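You operate a simulated robot arm through the tools that you are given. There is no shell and no other tool. Be economical: measure what you need, move in short steps, check, and stop when the job is done.

You are at the controls of a simulated robot arm. One attempt, no reset.

## Task
Put the masher on the fridge worktop away on the corner worktop.
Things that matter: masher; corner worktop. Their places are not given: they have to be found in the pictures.

The check looks at the end state, three seconds after you hand in, the way a careful person would. Anything else that was tipped, shoved, dropped, spilled or broken makes it a failure.

## Robot
A 6-joint arm with a two-finger parallel gripper, fixed in place. Base frame: the origin is at the foot of the arm, x ahead of it, y to its left, z up; the work surface is at about z = 0.91. Lengths are in m, angles in degrees, forces in N, time in s.
With the tool pointing down near the work surface it reaches from about 0.36 to 0.76 m from the base axis. Its first joint turns from -66.0 to 66.0 degrees. Payload 2.45 kg.
Tool frame: the origin (TCP) lies between the finger pads and is the grasp point; the fingertips stand 0.024 m ahead of it; z points along the fingers, y is the line along which they close. Largest opening 0.068 m; finger width 0.017, thickness 0.01; the body of the gripper, 0.04 by 0.07 m, starts 0.041 m behind the TCP.
Orientation is that of the tool frame in the base frame, as [roll, pitch, yaw] about the fixed x, y, z axes, in that order (R = Rz(yaw) Ry(pitch) Rx(roll)). With the fingers straight down and closing along the base's y, the tool's x points along the base's -x, its y along +y and its z along -z.

## Interface
- The arm moves only by the tool send_rows. Its argument "increments" is a list that holds one entry, the list of rows, each a list of 5 numbers: the opening, from 0 (shut) to 1 (fully open), then the shift along the base's x, y, z in units of 20 mm (1.0 is 20 mm), then the turn about the base's z in units of 4 degrees (1.0 is 4 degrees). In form: [[[jaw, tx, ty, tz, twist], ...]]. A call has 1 to 10 rows; each row shifts and turns the commanded pose from where the row before left it. A call with a number of a shift or a turn outside -1 to 1 is refused whole. A row lasts 0.2 s, in which the tool goes at most 0.05 m and 8.6 degrees; a call with a longer step from one row to the next is refused whole, and so is a gripper value outside its range. Where a pose cannot be reached the arm comes as near as it can. A force on the tool above 40 N (or 10 N above the force at the start of the call, whichever is more), or a blocked arm, ends the call early, and 0.2 s more pass. The fingers move at their own pace (about 0.108 m/s each) and stop on an object; they squeeze with about 28 N. The grip force told is the motor's: it shows also when the fingers shut on nothing. Time passes only in rows, and 0.2 s behind the last, so rows that do not move let the fingers close. It gives the time, the measured TCP pose, the force on the tool (base axes), the opening and the grip force at its end, in the units of the frame above (readings bear some noise), and new pictures: "show" is both (left out), scene, wrist or none.
- Cameras (640 x 400 px; columns grow to the right, rows downward): "scene" is fixed at [0.1749, 0.4171, 1.4675]; the picture's right is [-0.67, -0.74, 0.00], its down [-0.39, 0.36, -0.85] and it looks along [0.62, -0.57, -0.53] (base axes); focal length 307 px, centre (320, 200). "wrist" rides on the gripper at [0.084, 0.011, -0.075] in the tool frame; the picture's right is [-0.13, 0.99, 0.00], its down [-0.60, -0.08, -0.79] and it looks along [-0.79, -0.10, 0.61] (tool axes); focal length 251 px, centre (320, 200).
- locate(camera, pixels): for up to 12 pixels [column, row] of the newest picture of that camera ("zoom" is the newest enlarged one), the place [x, y, z] in the base frame of the surface seen there, good to about 0.002 m. The clock stands still meanwhile.
- zoom(camera, box): a new picture of the part [left, top, right, bottom] of that camera's present view, enlarged. The clock stands still meanwhile.
- sign_off(): hands the job in; it is judged then, once.

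Keep the steps short. Do not move on a guess: measure, check each grasp and each placing, and mend mistakes. In all there are 60 turns and 170 pictures (those below and enlarged ones count). Leave the gripper open and the arm clear of the work at the hand-in unless told otherwise, and finish with a single line.

The tools are called after "Call:" as name(argument=value, ...) on one line, values as JSON. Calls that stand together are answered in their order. send_rows: Moves the arm, as the interface text tells. Its arguments: {"type":"object","properties":{"increments":{"type":"array"},"show":{"type":"string","enum":["both","scene","wrist","none"]}},"required":["increments"]} The other tools are called the same way: locate (camera, pixels) gives the place of the surface under pixels of a picture; zoom (camera, box) takes an enlarged picture of a part of a camera's view; sign_off () hands the job in.

At the start:

```text
t: 0.0
tcp_pos: [0.4762, 0.1588, 1.2665]
orientation: [179.9, 0.0, 180.0]
ft_force: [-0.5, 0.4, -0.5]
finger_gap: 0.0681
finger_force: 0.1
```

scene: 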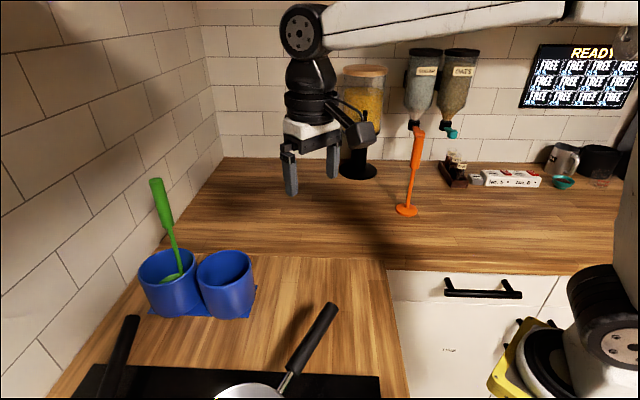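
wrist: 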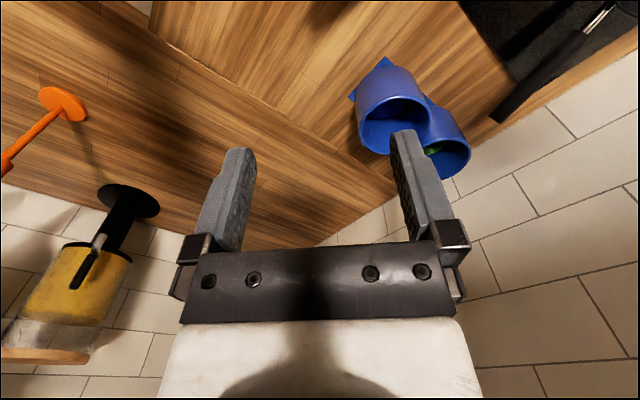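

I see an orange upright utensil at about (410,170) and a green one in a blue cup at (165,230). I'll enlarge both and measure the surfaces.

Call:
zoom(camera="scene", box=[340, 100, 500, 230])

Call:
zoom(camera="scene", box=[100, 160, 420, 360])

Call:
locate(camera="scene", pixels=[[407, 212], [411, 185], [417, 140], [418, 130], [300, 240], [250, 200], [340, 280], [170, 300], [385, 262], [500, 230], [225, 170], [560, 200]])

```text
3.08 times, centred on (420, 165) of scene
```

zoom: 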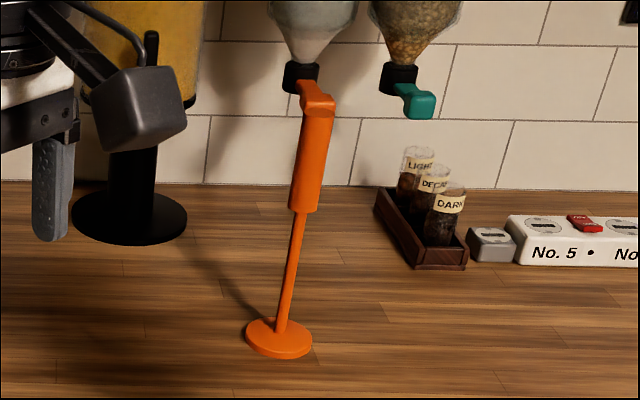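

```text
2.00 times, centred on (260, 260) of scene
```

zoom: 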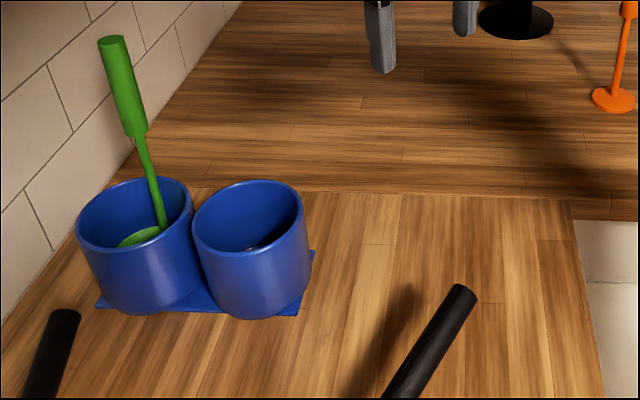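

```text
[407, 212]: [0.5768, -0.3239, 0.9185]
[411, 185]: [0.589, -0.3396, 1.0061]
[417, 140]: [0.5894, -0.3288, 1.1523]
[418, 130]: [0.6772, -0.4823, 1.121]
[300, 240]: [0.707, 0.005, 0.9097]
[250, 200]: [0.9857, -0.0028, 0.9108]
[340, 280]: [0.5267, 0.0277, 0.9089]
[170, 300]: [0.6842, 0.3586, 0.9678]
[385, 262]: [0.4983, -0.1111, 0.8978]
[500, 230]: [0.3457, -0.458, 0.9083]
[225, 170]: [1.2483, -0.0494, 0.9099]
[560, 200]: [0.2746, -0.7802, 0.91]
```

The orange one is a freestanding masher at (0.58,-0.33). The green one sits in a cup. I need to know which worktop is which, so I'll look for labels, seams and the fridge.

Call:
zoom(camera="scene", box=[380, 250, 640, 400])

Call:
zoom(camera="scene", box=[440, 30, 640, 200])

Call:
zoom(camera="scene", box=[130, 150, 400, 320])

Call:
locate(camera="scene", pixels=[[200, 258], [290, 258], [380, 258], [180, 225], [210, 175], [400, 262], [550, 270], [300, 165], [440, 165], [600, 240], [120, 320], [390, 350]])

```text
2.46 times, centred on (510, 325) of scene
```

zoom: 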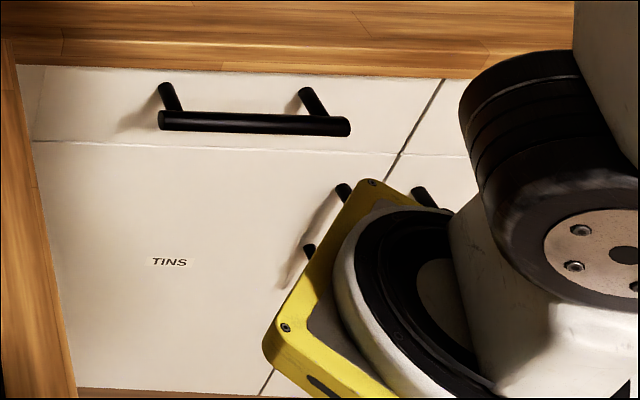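

```text
2.35 times, centred on (540, 115) of scene
```

zoom: 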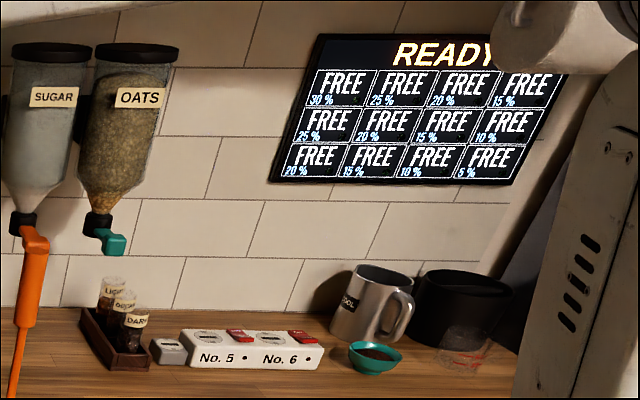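

```text
2.35 times, centred on (265, 235) of scene
```

zoom: 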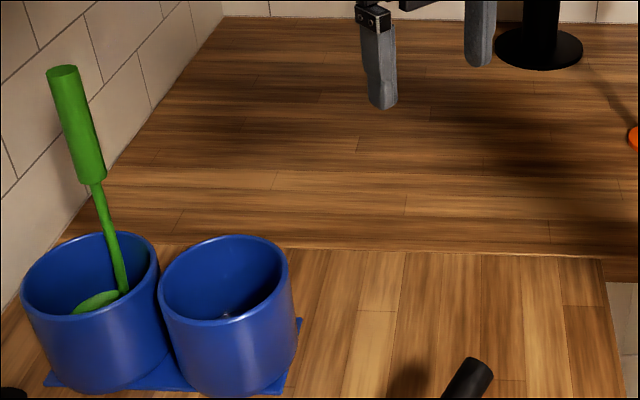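

```text
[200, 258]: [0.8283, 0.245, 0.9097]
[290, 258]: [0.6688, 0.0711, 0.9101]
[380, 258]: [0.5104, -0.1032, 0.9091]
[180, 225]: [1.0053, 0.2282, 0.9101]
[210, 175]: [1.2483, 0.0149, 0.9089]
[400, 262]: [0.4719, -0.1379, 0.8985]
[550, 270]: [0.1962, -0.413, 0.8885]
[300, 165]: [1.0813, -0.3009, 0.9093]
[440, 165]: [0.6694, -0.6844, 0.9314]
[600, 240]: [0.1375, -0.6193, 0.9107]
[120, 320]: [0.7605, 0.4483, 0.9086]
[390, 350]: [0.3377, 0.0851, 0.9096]
```

The kitchen is an L. A back worktop carries the orange masher and runs into the corner at the left, and a near worktop holds the cups and the hob. Something dark at the far right, near (625,140), could be the fridge. I'll swing the wrist camera that way at a safe height before deciding.

Call:
send_rows(increments=[[[1, -0.2, -1, 0, -1], [1, -0.2, -1, 0, -1], [1, -0.2, -1, 0, -1], [1, -0.2, -1, 0, -1], [1, -0.2, -1, 0, -1], [1, -0.2, -1, 0, -1], [1, -0.2, -1, 0, -1], [1, -0.2, -1, 0, -1], [1, -0.2, -1, 0, -1], [1, -0.2, -1, 0, -1]]], show="both")

Call:
send_rows(increments=[[[1, -0.3, -1, 0, -1], [1, -0.3, -1, 0, -1], [1, -0.3, -1, 0, -1], [1, -0.3, -1, 0, -1], [1, -0.3, -1, 0, -1], [1, -0.3, -1, 0, -1], [1, -0.3, -1, 0, -1], [1, -0.3, -1, 0, -1], [1, -0.3, -1, 0, -1], [1, -0.3, -1, 0, -1]]], show="both")

```text
t: 2.2
tcp_pos: [0.4355, -0.0406, 1.2659]
orientation: [-179.9, 0.1, 140.1]
ft_force: [0.6, 0.2, -0.2]
finger_gap: 0.068
finger_force: 0.0
```

scene: 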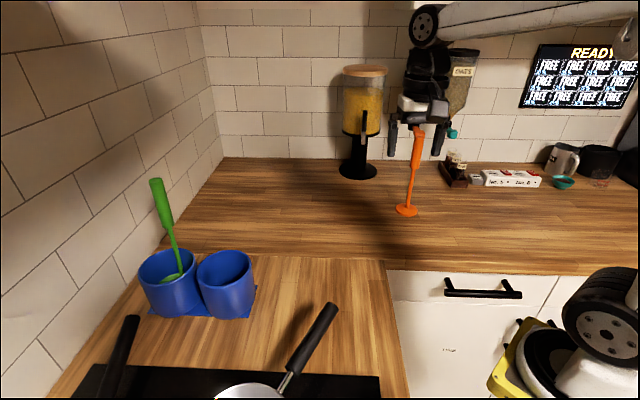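
wrist: 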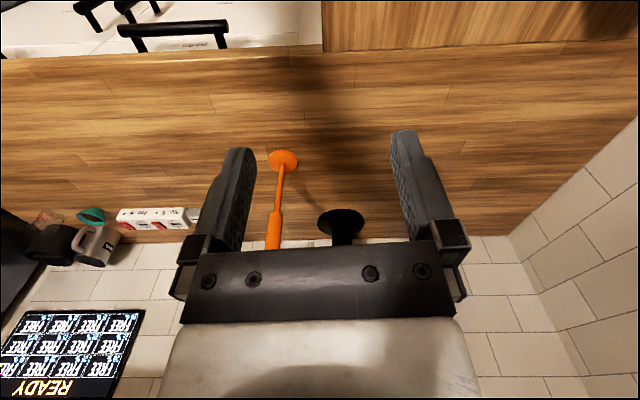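

```text
t: 4.4
tcp_pos: [0.3787, -0.2404, 1.2669]
orientation: [179.9, 0.1, 99.9]
ft_force: [0.3, -0.6, -0.7]
finger_gap: 0.068
finger_force: 0.0
```

scene: 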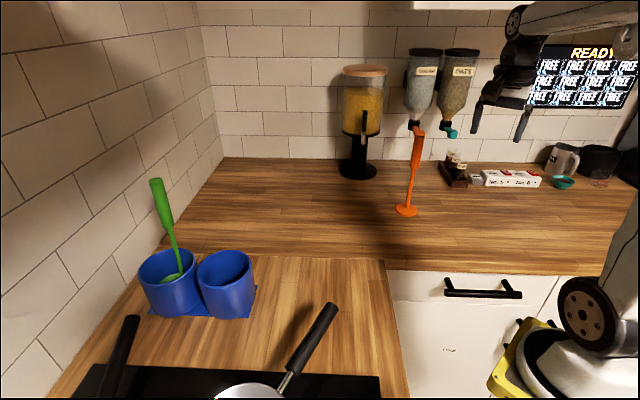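
wrist: 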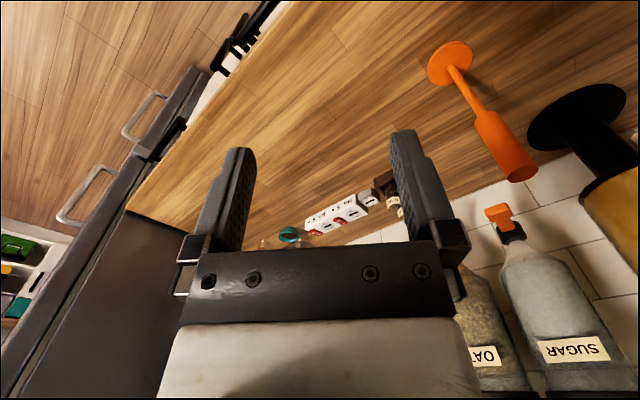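

The dark cabinet at the end of the back worktop is the fridge, so that worktop, with the orange masher, is the fridge worktop. The near one, in the corner with the cup holder, is then the corner worktop. The green masher stored head-down in one cup suggests where mashers belong. I'll look into the cups closely and measure them and the masher.

Call:
zoom(camera="scene", box=[130, 225, 270, 325])

Call:
locate(camera="scene", pixels=[[197, 269], [250, 267], [222, 251], [226, 289], [225, 275], [232, 278], [168, 279], [139, 274], [195, 262], [226, 312], [165, 252], [155, 181]])

Call:
zoom(camera="scene", box=[380, 120, 450, 225])

Call:
locate(camera="wrist", pixels=[[450, 62], [428, 62], [472, 62], [450, 42], [470, 92], [455, 72], [485, 120], [515, 165], [498, 148], [515, 140], [520, 178], [540, 165]])

```text
4.00 times, centred on (200, 275) of scene
```

zoom: 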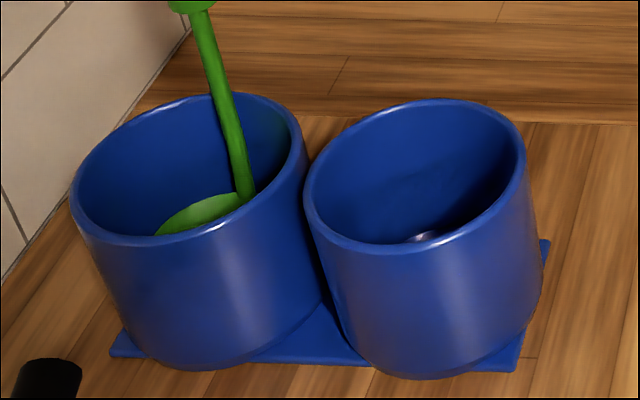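

```text
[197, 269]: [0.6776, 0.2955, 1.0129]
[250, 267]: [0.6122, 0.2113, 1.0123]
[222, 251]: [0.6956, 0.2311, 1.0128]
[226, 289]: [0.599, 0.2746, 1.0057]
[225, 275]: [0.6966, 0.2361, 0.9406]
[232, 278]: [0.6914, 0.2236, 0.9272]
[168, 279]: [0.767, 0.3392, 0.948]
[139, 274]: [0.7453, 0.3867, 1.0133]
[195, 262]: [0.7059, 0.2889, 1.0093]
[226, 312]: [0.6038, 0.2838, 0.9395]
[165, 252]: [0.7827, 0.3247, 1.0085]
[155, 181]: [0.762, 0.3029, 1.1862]
```

```text
3.81 times, centred on (415, 172) of scene
```

zoom: 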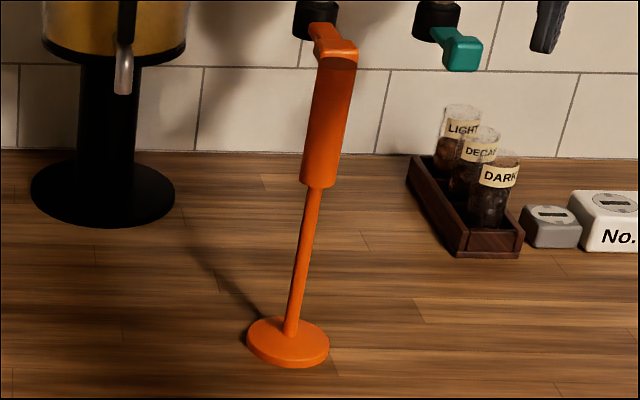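

```text
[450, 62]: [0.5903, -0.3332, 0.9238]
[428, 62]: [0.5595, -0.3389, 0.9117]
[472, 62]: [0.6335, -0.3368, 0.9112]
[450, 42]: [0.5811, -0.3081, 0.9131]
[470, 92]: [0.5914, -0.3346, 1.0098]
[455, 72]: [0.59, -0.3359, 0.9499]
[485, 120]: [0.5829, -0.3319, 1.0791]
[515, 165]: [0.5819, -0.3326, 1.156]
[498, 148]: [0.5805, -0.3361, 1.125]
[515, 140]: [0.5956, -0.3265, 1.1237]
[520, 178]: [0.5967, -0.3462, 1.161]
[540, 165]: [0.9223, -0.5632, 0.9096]
```

The orange masher's axis is at about (0.590,-0.335). Its disc is about 68 mm wide, and the handle spans roughly z 1.07–1.165. The right cup is empty: centre about (0.648,0.253), rim at z 1.013, inside about 95 mm, so the masher fits. Next I'll move above the handle at the present height.

Call:
send_rows(increments=[[[1, 1, -0.47, 0, 1], [1, 1, -0.47, 0, 1], [1, 1, -0.47, 0, 1], [1, 1, -0.47, 0, 1], [1, 1, -0.47, 0, 1], [1, 1, -0.47, 0, 1], [1, 1, -0.47, 0, 1], [1, 1, -0.47, 0, 1], [1, 1, -0.47, 0, 1], [1, 1, -0.47, 0, 1]]])

```text
t: 6.6
tcp_pos: [0.5766, -0.3339, 1.2668]
orientation: [180.0, 0.1, 140.1]
ft_force: [-0.2, -0.1, -0.6]
finger_gap: 0.0679
finger_force: 0.1
```

scene: 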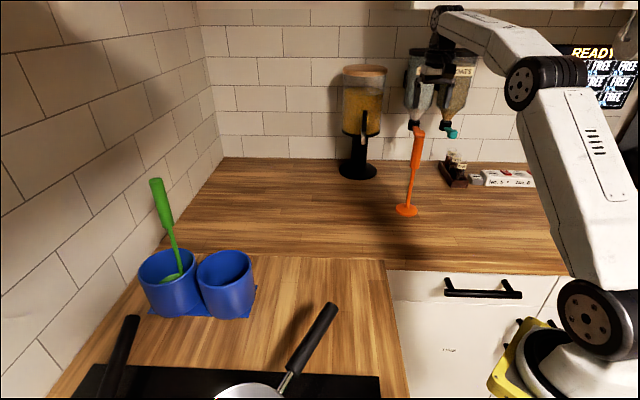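
wrist: 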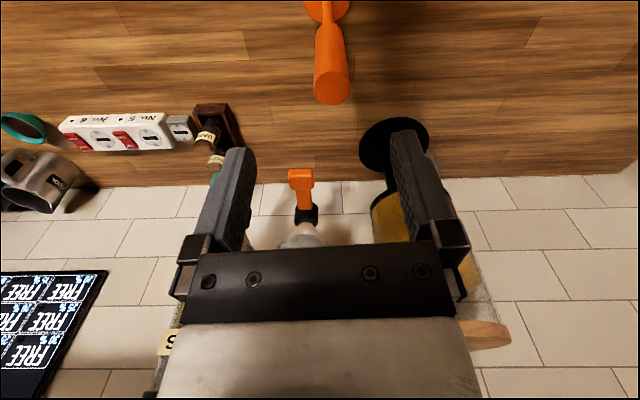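

The handle top shows at (332,88). I'll measure its edges, and check how close the dispenser bottles are.

Call:
locate(camera="wrist", pixels=[[332, 90], [320, 90], [345, 90], [332, 78], [332, 100], [316, 70], [346, 70], [330, 70], [328, 30], [300, 185], [300, 235]])

Call:
zoom(camera="scene", box=[370, 0, 510, 150])

Call:
locate(camera="scene", pixels=[[414, 90], [458, 90], [436, 70], [418, 128], [448, 132]])

```text
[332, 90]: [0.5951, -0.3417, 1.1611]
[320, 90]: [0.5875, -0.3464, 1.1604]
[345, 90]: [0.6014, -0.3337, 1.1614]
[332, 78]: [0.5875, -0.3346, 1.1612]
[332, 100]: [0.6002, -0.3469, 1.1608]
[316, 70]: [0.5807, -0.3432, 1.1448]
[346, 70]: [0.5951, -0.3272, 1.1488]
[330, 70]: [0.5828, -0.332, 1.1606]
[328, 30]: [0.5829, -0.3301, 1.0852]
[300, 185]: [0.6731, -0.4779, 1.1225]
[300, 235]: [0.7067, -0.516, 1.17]
```

```text
2.67 times, centred on (440, 75) of scene
```

zoom: 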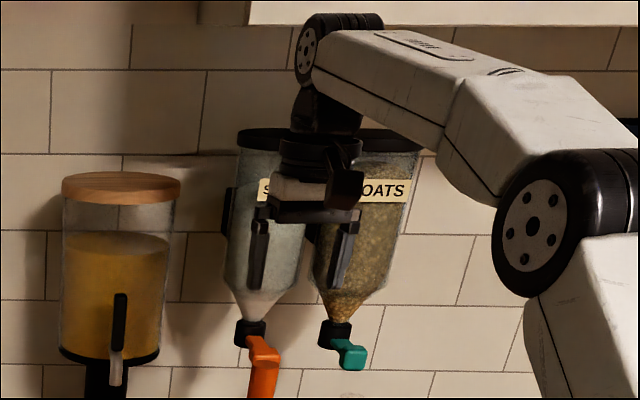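

```text
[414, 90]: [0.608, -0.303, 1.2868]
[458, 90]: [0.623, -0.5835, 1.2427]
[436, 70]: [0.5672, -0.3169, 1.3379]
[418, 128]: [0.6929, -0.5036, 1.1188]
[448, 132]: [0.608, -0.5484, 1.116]
```

The handle top centre is (0.592,-0.340) at z 1.161, about 25 mm across. The dispensers are at least 0.14 m beyond it. I'll centre over it and go down partway.

Call:
send_rows(increments=[[[1, 0.78, -0.3, 0, 0], [1, 0, 0, -0.9, 0], [1, 0, 0, -0.9, 0], [1, 0, 0, -0.9, 0], [1, 0, 0, 0, 0]]])

```text
t: 7.8
tcp_pos: [0.5917, -0.3419, 1.2129]
orientation: [180.0, 0.1, 140.0]
ft_force: [-0.2, -0.1, -0.7]
finger_gap: 0.0681
finger_force: 0.1
```

scene: 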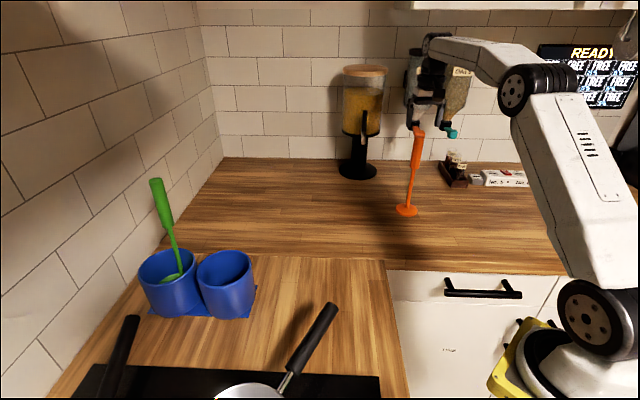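
wrist: 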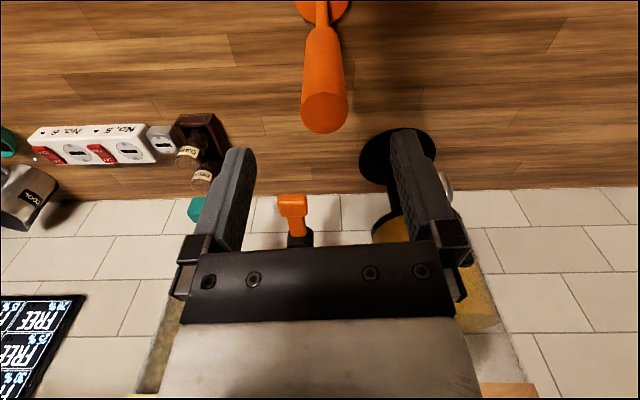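

The handle sits midway between the fingers (324 against 322). I'll go down to z about 1.13.

Call:
send_rows(increments=[[[1, 0, 0, -0.8, 0], [1, 0, 0, -0.8, 0], [1, 0, 0, -0.8, 0], [1, 0, 0, -0.8, 0], [1, 0, 0, -0.8, 0], [1, 0, 0, 0, 0]]])

```text
t: 9.2
tcp_pos: [0.5948, -0.3405, 1.1325]
orientation: [-180.0, 0.1, 140.0]
ft_force: [0.2, 0.4, 3.4]
finger_gap: 0.0679
finger_force: 0.1
```

scene: 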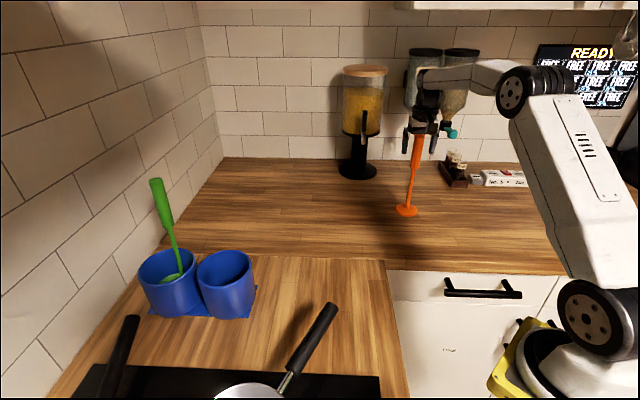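
wrist: 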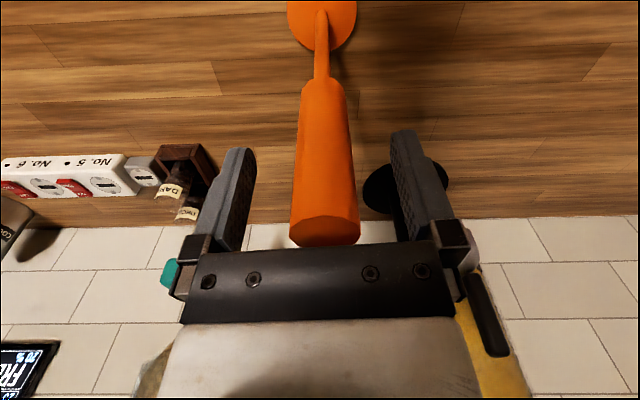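

The force reads 3.4 N, a light touch on something. I'll look closer before closing.

Call:
zoom(camera="scene", box=[375, 40, 495, 220])

Call:
zoom(camera="wrist", box=[220, 60, 430, 280])

Call:
send_rows(increments=[[[1, 0, 0, 0.15, 0], [1, 0, 0, 0, 0]]], show="none")

```text
2.22 times, centred on (435, 130) of scene
```

zoom: 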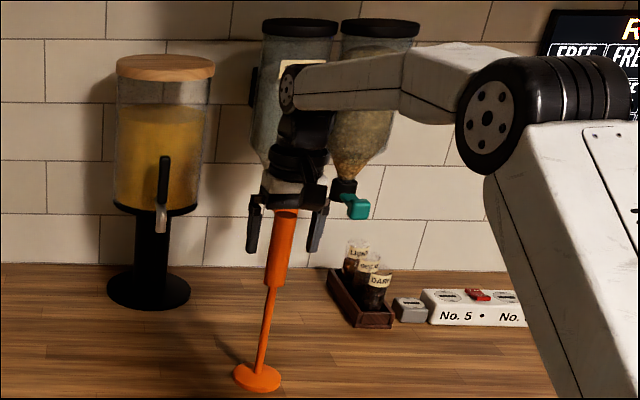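

```text
1.82 times, centred on (325, 170) of wrist
```

zoom: 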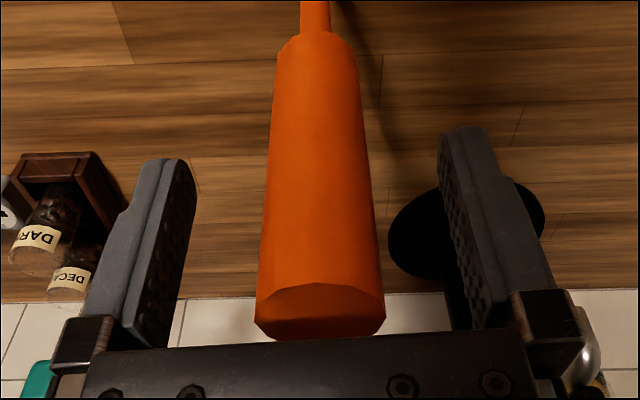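

```text
t: 9.8
tcp_pos: [0.5927, -0.3408, 1.1345]
orientation: [-179.9, 0.0, 139.9]
ft_force: [0.4, -0.2, 0.6]
finger_gap: 0.0682
finger_force: 0.1
```

The force is gone, so the palm had just brushed the handle top. I'll rise 4 mm more and close.

Call:
send_rows(increments=[[[1, 0, 0, 0.2, 0], [0, 0, 0, 0, 0], [0, 0, 0, 0, 0], [0, 0, 0, 0, 0], [0, 0, 0, 0, 0]]])

```text
t: 11.0
tcp_pos: [0.5923, -0.341, 1.1381]
orientation: [179.9, 0.1, 140.0]
ft_force: [-0.5, 0.1, 0.6]
finger_gap: 0.0277
finger_force: 28.0
```

scene: 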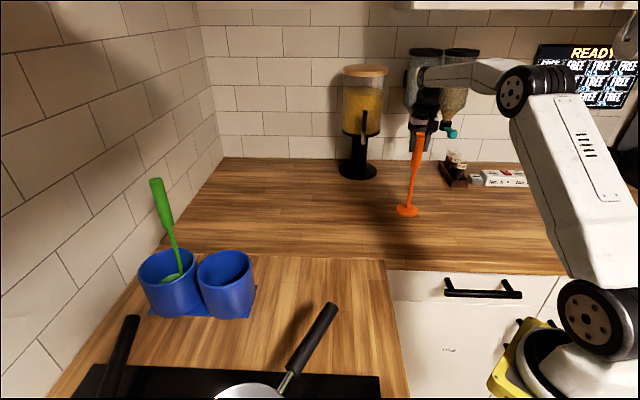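
wrist: 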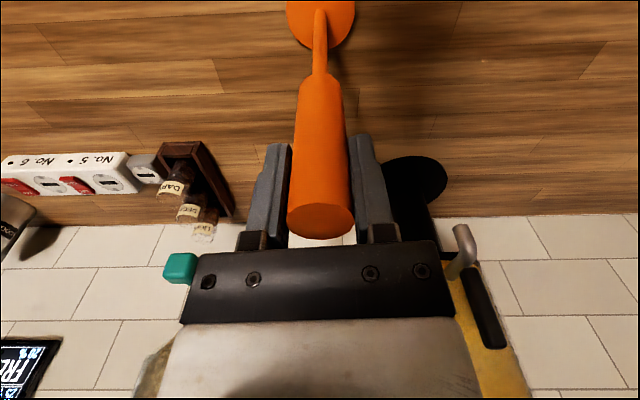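

The handle is gripped at 27.7 mm with 28 N. Now straight up.

Call:
send_rows(increments=[[[0, 0, 0, 0.5, 0], [0, 0, 0, 1, 0], [0, 0, 0, 1, 0], [0, 0, 0, 1, 0], [0, 0, 0, 1, 0], [0, 0, 0, 1, 0], [0, 0, 0, 1, 0], [0, 0, 0, 1, 0], [0, 0, 0, 0.5, 0], [0, 0, 0, 0, 0]]])

```text
t: 13.2
tcp_pos: [0.5866, -0.3382, 1.2932]
orientation: [-180.0, 0.0, 139.9]
ft_force: [0.5, -0.5, -0.4]
finger_gap: 0.0274
finger_force: 28.0
out of reach, approached as far as the arm can: row 8, 9
```

scene: 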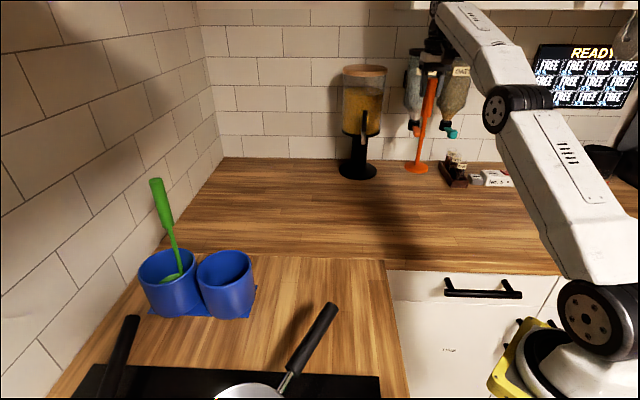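
wrist: 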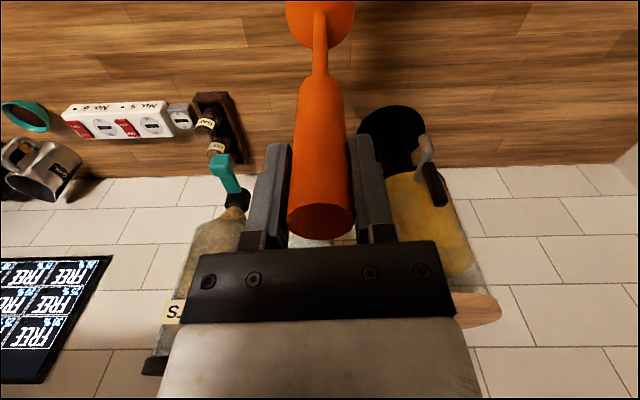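

It's lifted cleanly, but the arm is near its height limit here, at radius 0.68 and z 1.293. The cup is at radius 0.70, so I'll swing at a smaller radius first. I'll check the pan handle heights along the path too.

Call:
locate(camera="scene", pixels=[[330, 308], [310, 340], [285, 375], [132, 322], [115, 360], [155, 182], [171, 225]])

Call:
send_rows(increments=[[[0, -0.8, 0.4, 0, 0.5], [0, -0.8, 1, 0, 0.5], [0, -0.3, 1, 0, 0.5], [0, -0.1, 1, 0, 0.5], [0, 0, 1, 0, 0.5], [0, 0, 1, 0, 0.5], [0, 0, 1, 0, 0.5], [0, 0, 1, 0, 0.5], [0, 0, 1, 0, 0.5], [0, 0, 1, 0, 0.5]]])

```text
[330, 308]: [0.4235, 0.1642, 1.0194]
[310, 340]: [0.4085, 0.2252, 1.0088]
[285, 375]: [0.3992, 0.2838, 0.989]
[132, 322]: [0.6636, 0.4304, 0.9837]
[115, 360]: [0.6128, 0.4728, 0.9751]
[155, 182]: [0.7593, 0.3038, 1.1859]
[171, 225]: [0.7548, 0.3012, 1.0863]
```

```text
t: 15.4
tcp_pos: [0.5471, -0.1485, 1.2926]
orientation: [179.9, 0.1, 160.1]
ft_force: [-0.8, -0.1, -2.3]
finger_gap: 0.0273
finger_force: 28.0
```

scene: 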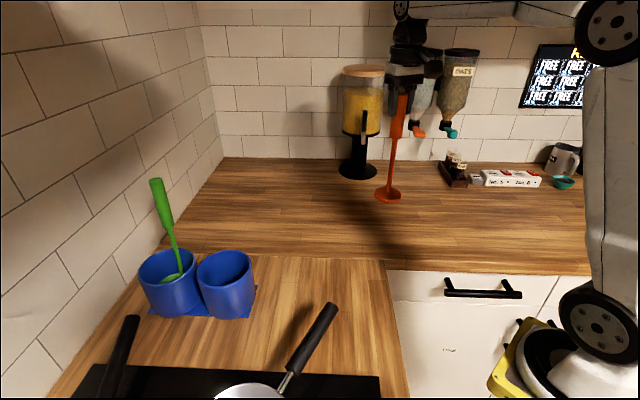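
wrist: 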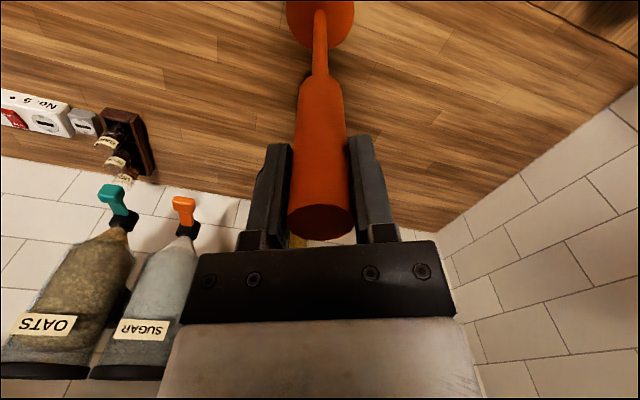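

The pan handle's tip is at (0.42,0.16,1.02), clear of my path at x=0.547. I'll keep swinging.

Call:
send_rows(increments=[[[0, 0, 1, 0, 0.5], [0, 0, 1, 0, 0.5], [0, 0, 1, 0, 0.5], [0, 0, 1, 0, 0.5], [0, 0, 1, 0, 0.5], [0, 0, 1, 0, 0.5], [0, 0, 1, 0, 0.5], [0, 0, 1, 0, 0.5], [0, 0, 1, 0, 0.5], [0, 0, 1, 0, 0.5]]], show="none")

Call:
send_rows(increments=[[[0, 0, 1, 0, 0.5], [0, 0, 1, 0, 0.5], [0, 0, 1, 0, 0.5], [0, 0, 1, 0, 0.5], [0, 0, 1, 0, 0.5], [0, 0, 1, 0, 0.5], [0, 0, 1, 0, 0.5], [0, 0, 0, 0, 0.5]]])

```text
t: 17.6
tcp_pos: [0.5469, 0.0513, 1.2935]
orientation: [180.0, 0.1, -179.9]
ft_force: [-0.4, 0.8, -1.7]
finger_gap: 0.0273
finger_force: 28.3
```

```text
t: 19.4
tcp_pos: [0.5478, 0.1913, 1.2922]
orientation: [180.0, 0.0, -163.9]
ft_force: [0.4, 0.5, -1.5]
finger_gap: 0.0275
finger_force: 27.9
```

scene: 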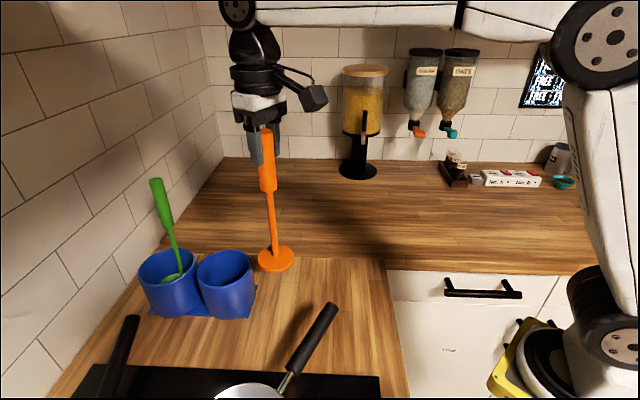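
wrist: 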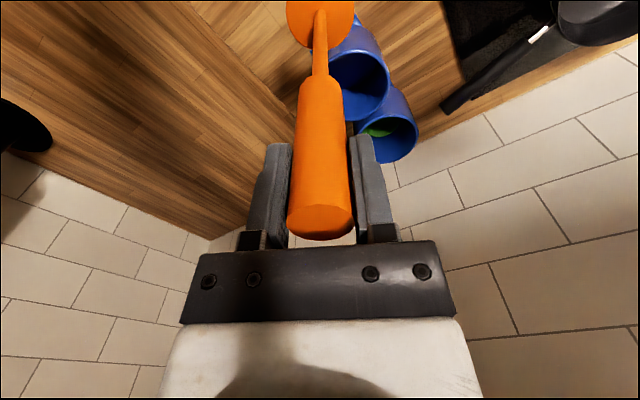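

The masher is now beside the cup. I'll look into the cup and measure the rim, the inside and the disc.

Call:
zoom(camera="wrist", box=[280, 0, 440, 170])

Call:
locate(camera="wrist", pixels=[[345, 70], [360, 80], [370, 110], [350, 108], [386, 90], [360, 119], [345, 95], [388, 75]])

Call:
locate(camera="scene", pixels=[[276, 268], [259, 258], [293, 256], [275, 250], [198, 275], [251, 272], [222, 251], [228, 289], [240, 254], [205, 258], [246, 278], [210, 288]])

```text
2.35 times, centred on (360, 85) of wrist
```

zoom: 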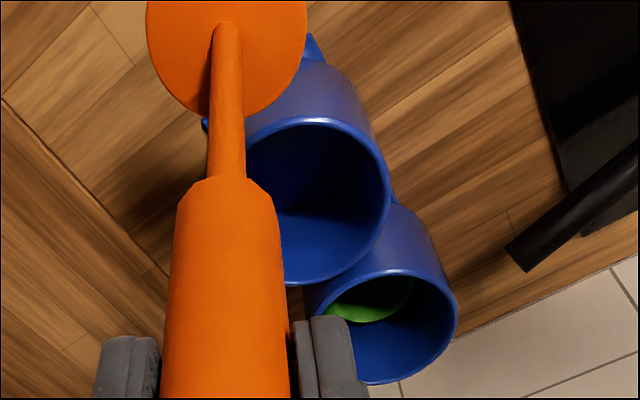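

```text
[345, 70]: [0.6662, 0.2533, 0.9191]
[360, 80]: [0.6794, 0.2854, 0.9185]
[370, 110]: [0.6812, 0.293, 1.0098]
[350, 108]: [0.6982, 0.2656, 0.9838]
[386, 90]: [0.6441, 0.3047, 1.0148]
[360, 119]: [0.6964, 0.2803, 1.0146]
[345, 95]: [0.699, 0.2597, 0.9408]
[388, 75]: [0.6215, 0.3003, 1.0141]
```

```text
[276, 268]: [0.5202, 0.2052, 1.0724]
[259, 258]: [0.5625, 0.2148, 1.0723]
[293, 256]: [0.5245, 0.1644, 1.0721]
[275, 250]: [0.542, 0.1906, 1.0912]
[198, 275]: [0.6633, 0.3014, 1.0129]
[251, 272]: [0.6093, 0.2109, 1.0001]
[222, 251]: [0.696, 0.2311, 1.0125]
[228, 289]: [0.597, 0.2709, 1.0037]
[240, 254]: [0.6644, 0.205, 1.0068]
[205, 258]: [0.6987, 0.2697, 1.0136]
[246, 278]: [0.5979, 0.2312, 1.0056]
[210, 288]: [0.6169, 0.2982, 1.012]
```

The cup is empty with its floor at z 0.919; the centre is (0.647,0.253) and the rim tops out at 1.015. The disc bottom is about 0.227 below the TCP. I'll approach to radius 0.67 while staying high.

Call:
send_rows(increments=[[[0, 0.8, 0.5, 0, 0.5], [0, 0.8, 0.5, 0, 0.5], [0, 0.8, 0.5, 0, 0], [0, 0.8, 0.5, 0, 0], [0, 0.7, 0.45, 0, 0], [0, 0, 0, 0, 0]]])

```text
t: 20.8
tcp_pos: [0.6233, 0.2399, 1.2936]
orientation: [180.0, 0.0, -160.0]
ft_force: [-0.4, 0.8, -1.1]
finger_gap: 0.0277
finger_force: 27.8
```

scene: 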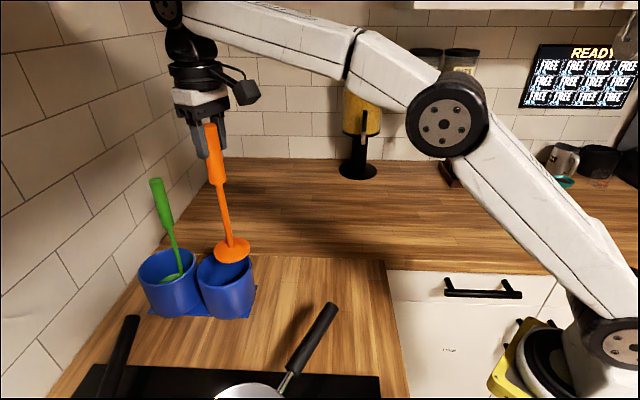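
wrist: 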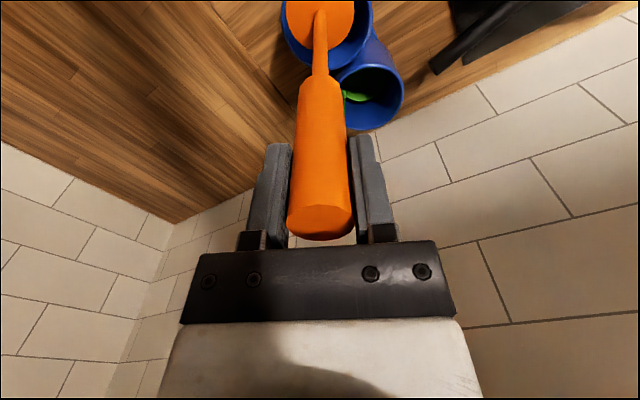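

I'm at radius 0.668. I'll lower 25 mm, with the disc still about 28 mm above the rim, while moving out over the cup centre.

Call:
send_rows(increments=[[[0, 0, 0, -0.6, 0], [0, 0.43, 0.235, -0.35, 0], [0, 0.43, 0.235, -0.3, 0], [0, 0.43, 0.235, 0, 0], [0, 0, 0, 0, 0]]])

```text
t: 22.0
tcp_pos: [0.652, 0.2534, 1.268]
orientation: [180.0, 0.1, -160.0]
ft_force: [0.5, 0.3, -1.5]
finger_gap: 0.0275
finger_force: 28.2
```

scene: 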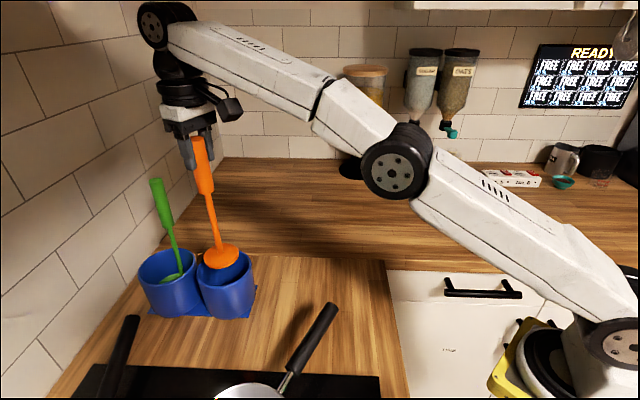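
wrist: 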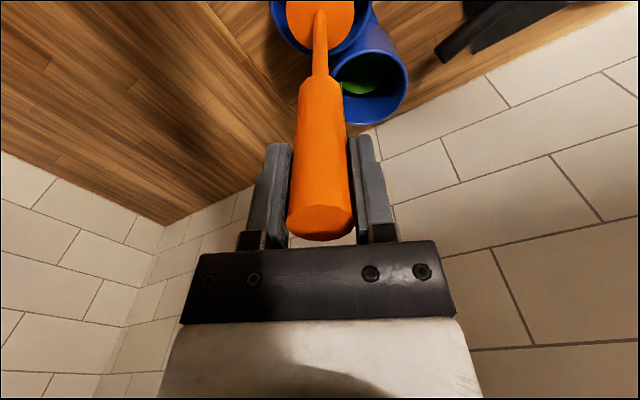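

It reached. I'll measure the disc edges against the cup centre before lowering.

Call:
zoom(camera="scene", box=[130, 200, 290, 330])

Call:
locate(camera="scene", pixels=[[204, 258], [237, 255], [221, 268], [220, 246], [215, 267], [230, 266], [211, 235]])

```text
3.08 times, centred on (210, 265) of scene
```

zoom: 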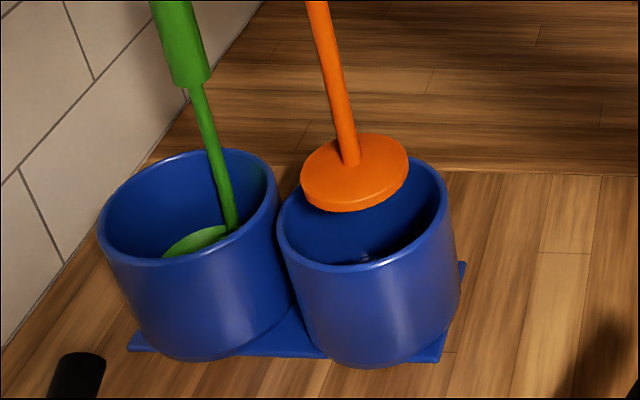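

```text
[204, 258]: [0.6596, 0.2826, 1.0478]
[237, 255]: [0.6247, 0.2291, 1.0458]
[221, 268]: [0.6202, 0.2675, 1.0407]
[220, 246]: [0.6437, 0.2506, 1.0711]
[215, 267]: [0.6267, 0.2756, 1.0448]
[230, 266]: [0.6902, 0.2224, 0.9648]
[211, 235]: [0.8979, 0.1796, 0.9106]
```

The disc centre is about (0.645,0.254), within 3 mm of the cup centre, with roughly 12 mm of clearance all round. Lowering in stages.

Call:
send_rows(increments=[[[0, 0, 0, -0.6, 0], [0, 0, 0, -0.6, 0], [0, 0, 0, -0.6, 0], [0, 0, 0, -0.6, 0], [0, 0, 0, -0.6, 0], [0, 0, 0, 0, 0]]])

```text
t: 23.4
tcp_pos: [0.6515, 0.2546, 1.2076]
orientation: [179.9, 0.1, -160.0]
ft_force: [-0.1, 0.4, -1.1]
finger_gap: 0.0274
finger_force: 28.3
```

scene: 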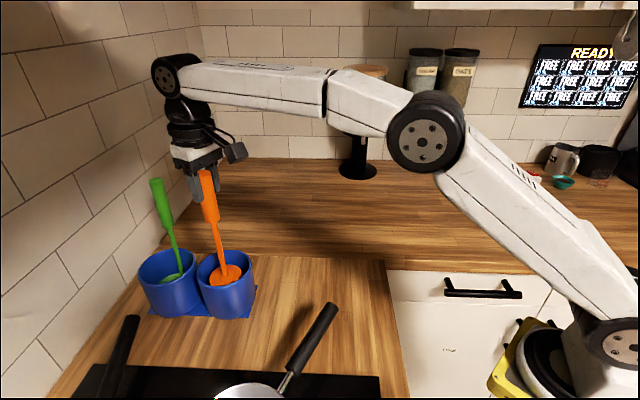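
wrist: 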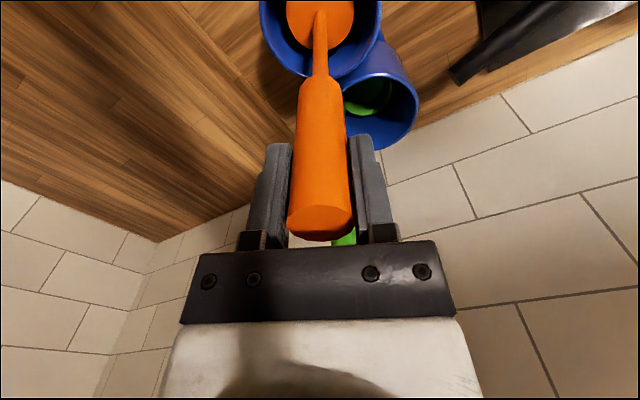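

It's inside the cup without contact. The green handle is 0.12 m away. Continuing to just above the floor, then in small steps until there is contact.

Call:
send_rows(increments=[[[0, 0, 0, -0.6, 0], [0, 0, 0, -0.6, 0], [0, 0, 0, -0.6, 0], [0, 0, 0, -0.5, 0], [0, 0, 0, -0.3, 0], [0, 0, 0, 0, 0]]])

Call:
send_rows(increments=[[[0, 0, 0, -0.1, 0], [0, 0, 0, -0.1, 0], [0, 0, 0, 0, 0]]])

```text
t: 24.8
tcp_pos: [0.6508, 0.2547, 1.1555]
orientation: [179.9, 0.1, -160.1]
ft_force: [0.1, 0.5, -2.7]
finger_gap: 0.0275
finger_force: 27.6
```

scene: 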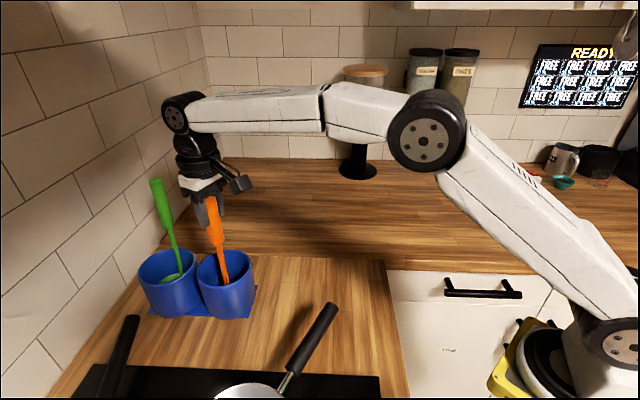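
wrist: 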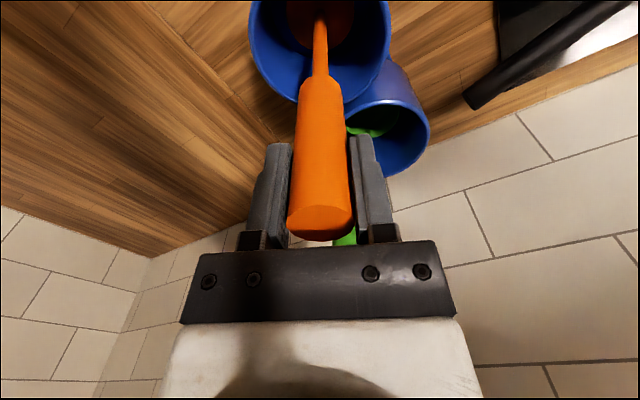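

```text
t: 25.6
tcp_pos: [0.651, 0.2542, 1.1505]
orientation: [-180.0, 0.1, -159.9]
ft_force: [-0.1, 0.5, -0.9]
finger_gap: 0.0276
finger_force: 28.3
```

scene: 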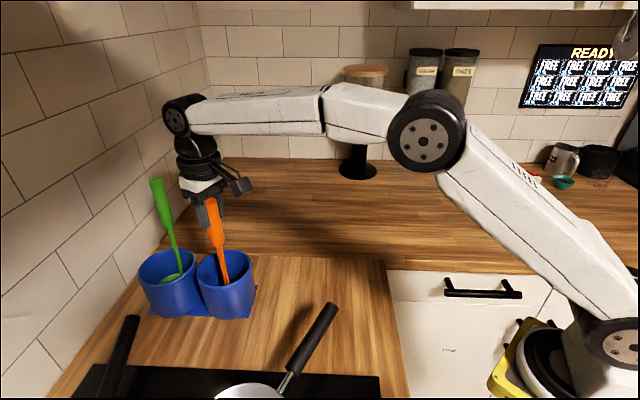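
wrist: 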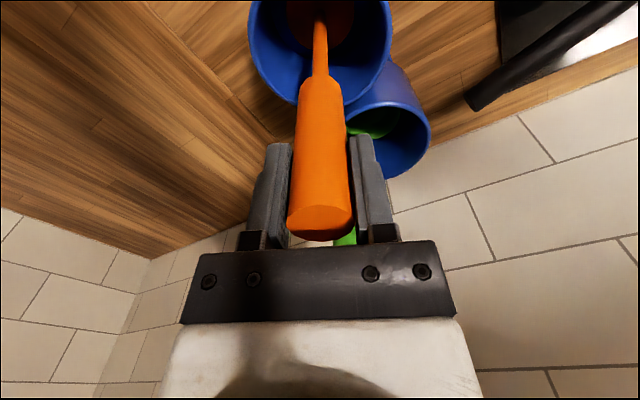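

No contact yet at z 1.1505. More 2 mm steps.

Call:
send_rows(increments=[[[0, 0, 0, -0.1, 0], [0, 0, 0, 0, 0]]], show="none")

Call:
send_rows(increments=[[[0, 0, 0, -0.1, 0], [0, 0, 0, 0, 0]]], show="none")

```text
t: 26.2
tcp_pos: [0.6517, 0.2541, 1.1505]
orientation: [179.9, 0.1, -159.9]
ft_force: [0.8, -0.1, -1.0]
finger_gap: 0.0272
finger_force: 27.9
```

```text
t: 26.8
tcp_pos: [0.6519, 0.2529, 1.148]
orientation: [-179.9, 0.1, -160.0]
ft_force: [0.4, 0.0, -0.5]
finger_gap: 0.0271
finger_force: 28.5
```

Call:
send_rows(increments=[[[0, 0, 0, -0.1, 0], [0, 0, 0, 0, 0]]], show="none")

Call:
send_rows(increments=[[[0, 0, 0, -0.1, 0], [0, 0, 0, 0, 0]]], show="both")

```text
t: 27.4
tcp_pos: [0.6502, 0.2533, 1.1474]
orientation: [180.0, 0.1, -160.0]
ft_force: [-1.1, 0.3, 1.5]
finger_gap: 0.0274
finger_force: 27.9
```

```text
t: 28.0
tcp_pos: [0.651, 0.2537, 1.1462]
orientation: [-180.0, 0.3, -160.0]
ft_force: [-2.9, -1.7, 16.4]
finger_gap: 0.0273
finger_force: 27.7
```

scene: 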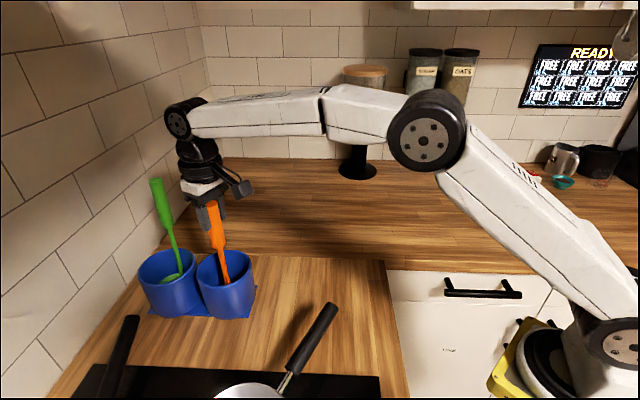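
wrist: 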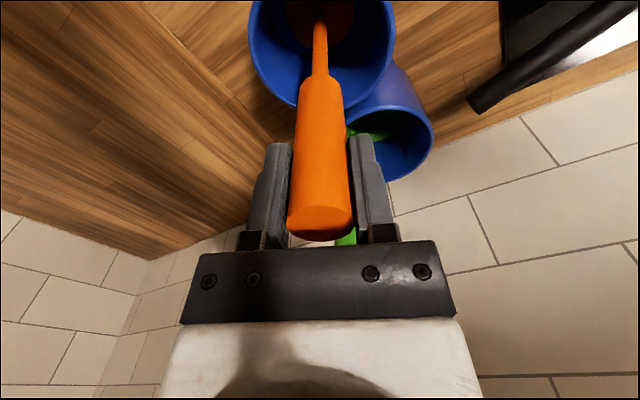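

Contact with the cup floor: 16 N at z 1.146, which is where I expected it. I'll back off 2 mm to unload, then open gently.

Call:
send_rows(increments=[[[0, 0, 0, 0.08, 0], [0, 0, 0, 0, 0], [0.5, 0, 0, 0, 0], [0.7, 0, 0, 0, 0], [1, 0, 0, 0, 0], [1, 0, 0, 0, 0]]])

```text
t: 29.4
tcp_pos: [0.6524, 0.2535, 1.1457]
orientation: [-180.0, 0.2, -160.1]
ft_force: [0.4, 0.1, 1.2]
finger_gap: 0.0678
finger_force: 0.0
```

scene: 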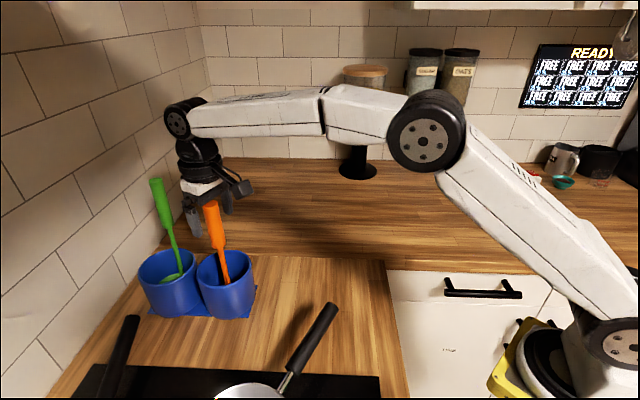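
wrist: 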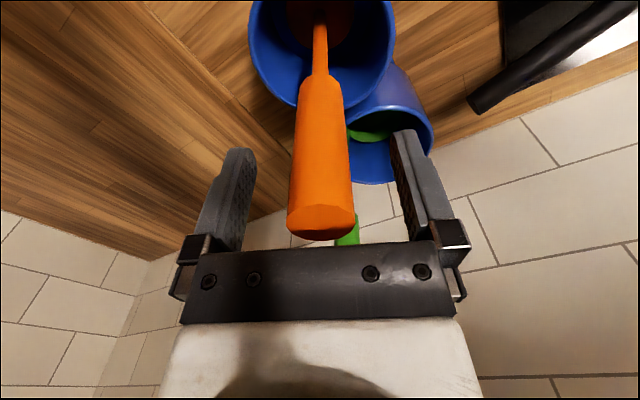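

The masher stands by itself in the cup. The arm goes straight up, then back toward the base.

Call:
send_rows(increments=[[[1, 0, 0, 0.5, 0], [1, 0, 0, 0.8, 0], [1, 0, 0, 0.8, 0], [1, 0, 0, 0.8, 0], [1, 0, 0, 0.8, 0], [1, 0, 0, 0.8, 0], [1, 0, 0, 0, 0]]], show="both")

Call:
send_rows(increments=[[[1, -1, -0.5, 0, 0], [1, -1, -0.5, 0, 0], [1, -1, -0.5, 0, 0], [1, -1, -0.5, 0, 0], [1, -1, -0.5, 0, 0], [1, -1, -0.5, 0, 0], [1, -1, -0.5, 0, 0], [1, -1, -0.5, 0, 0], [1, 0, 0, 0, 0]]], show="both")

Call:
zoom(camera="scene", box=[130, 160, 290, 330])

```text
t: 31.0
tcp_pos: [0.6504, 0.253, 1.236]
orientation: [-180.0, 0.1, -160.0]
ft_force: [-0.6, -0.6, 0.0]
finger_gap: 0.0681
finger_force: 0.2
```

scene: 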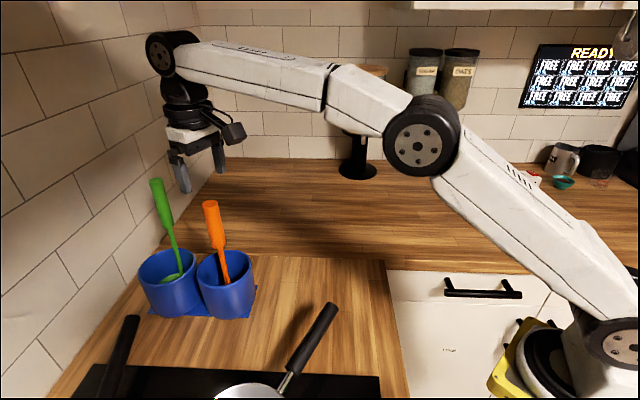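
wrist: 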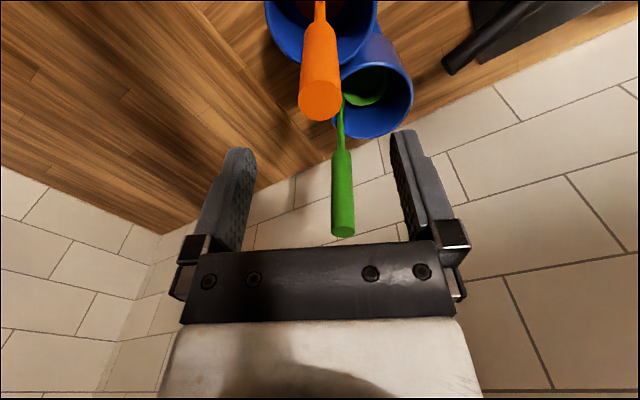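

```text
t: 33.0
tcp_pos: [0.49, 0.1748, 1.2338]
orientation: [-180.0, 0.0, -160.1]
ft_force: [0.1, 0.0, -0.2]
finger_gap: 0.0679
finger_force: 0.1
```

scene: 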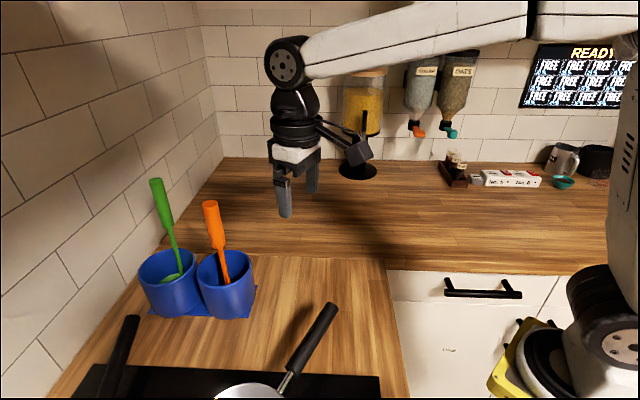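
wrist: 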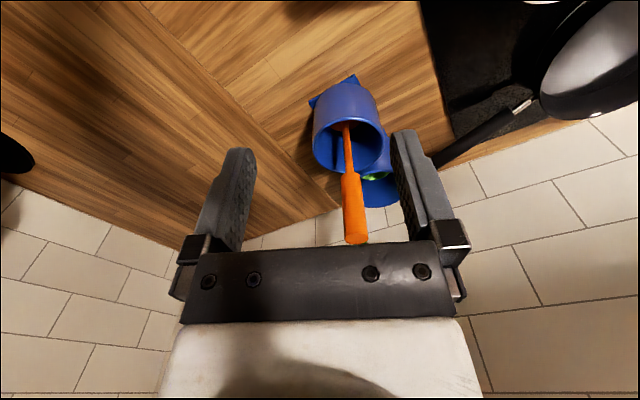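

```text
2.35 times, centred on (210, 245) of scene
```

zoom: 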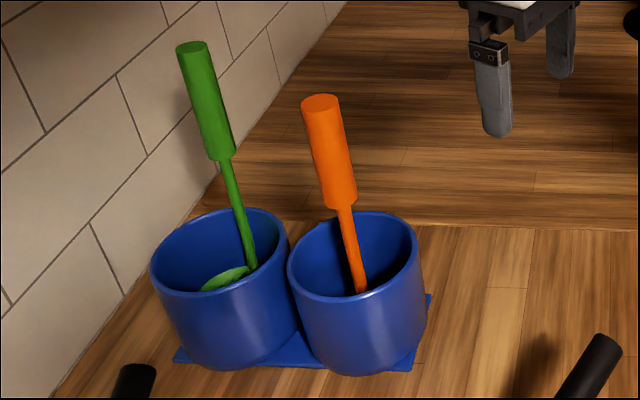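

The orange masher stands steady in the free cup of the holder on the corner worktop. Nothing else has moved, the gripper is open and the arm is clear. Handing in.

Call:
sign_off()

```text
The job is handed in.
```

The orange masher from the fridge worktop now stands head-down in the free blue cup on the corner worktop, I saw nothing else moved, and the job is handed in; no worktop was labelled, so I judged which was which from the fridge and the corner.
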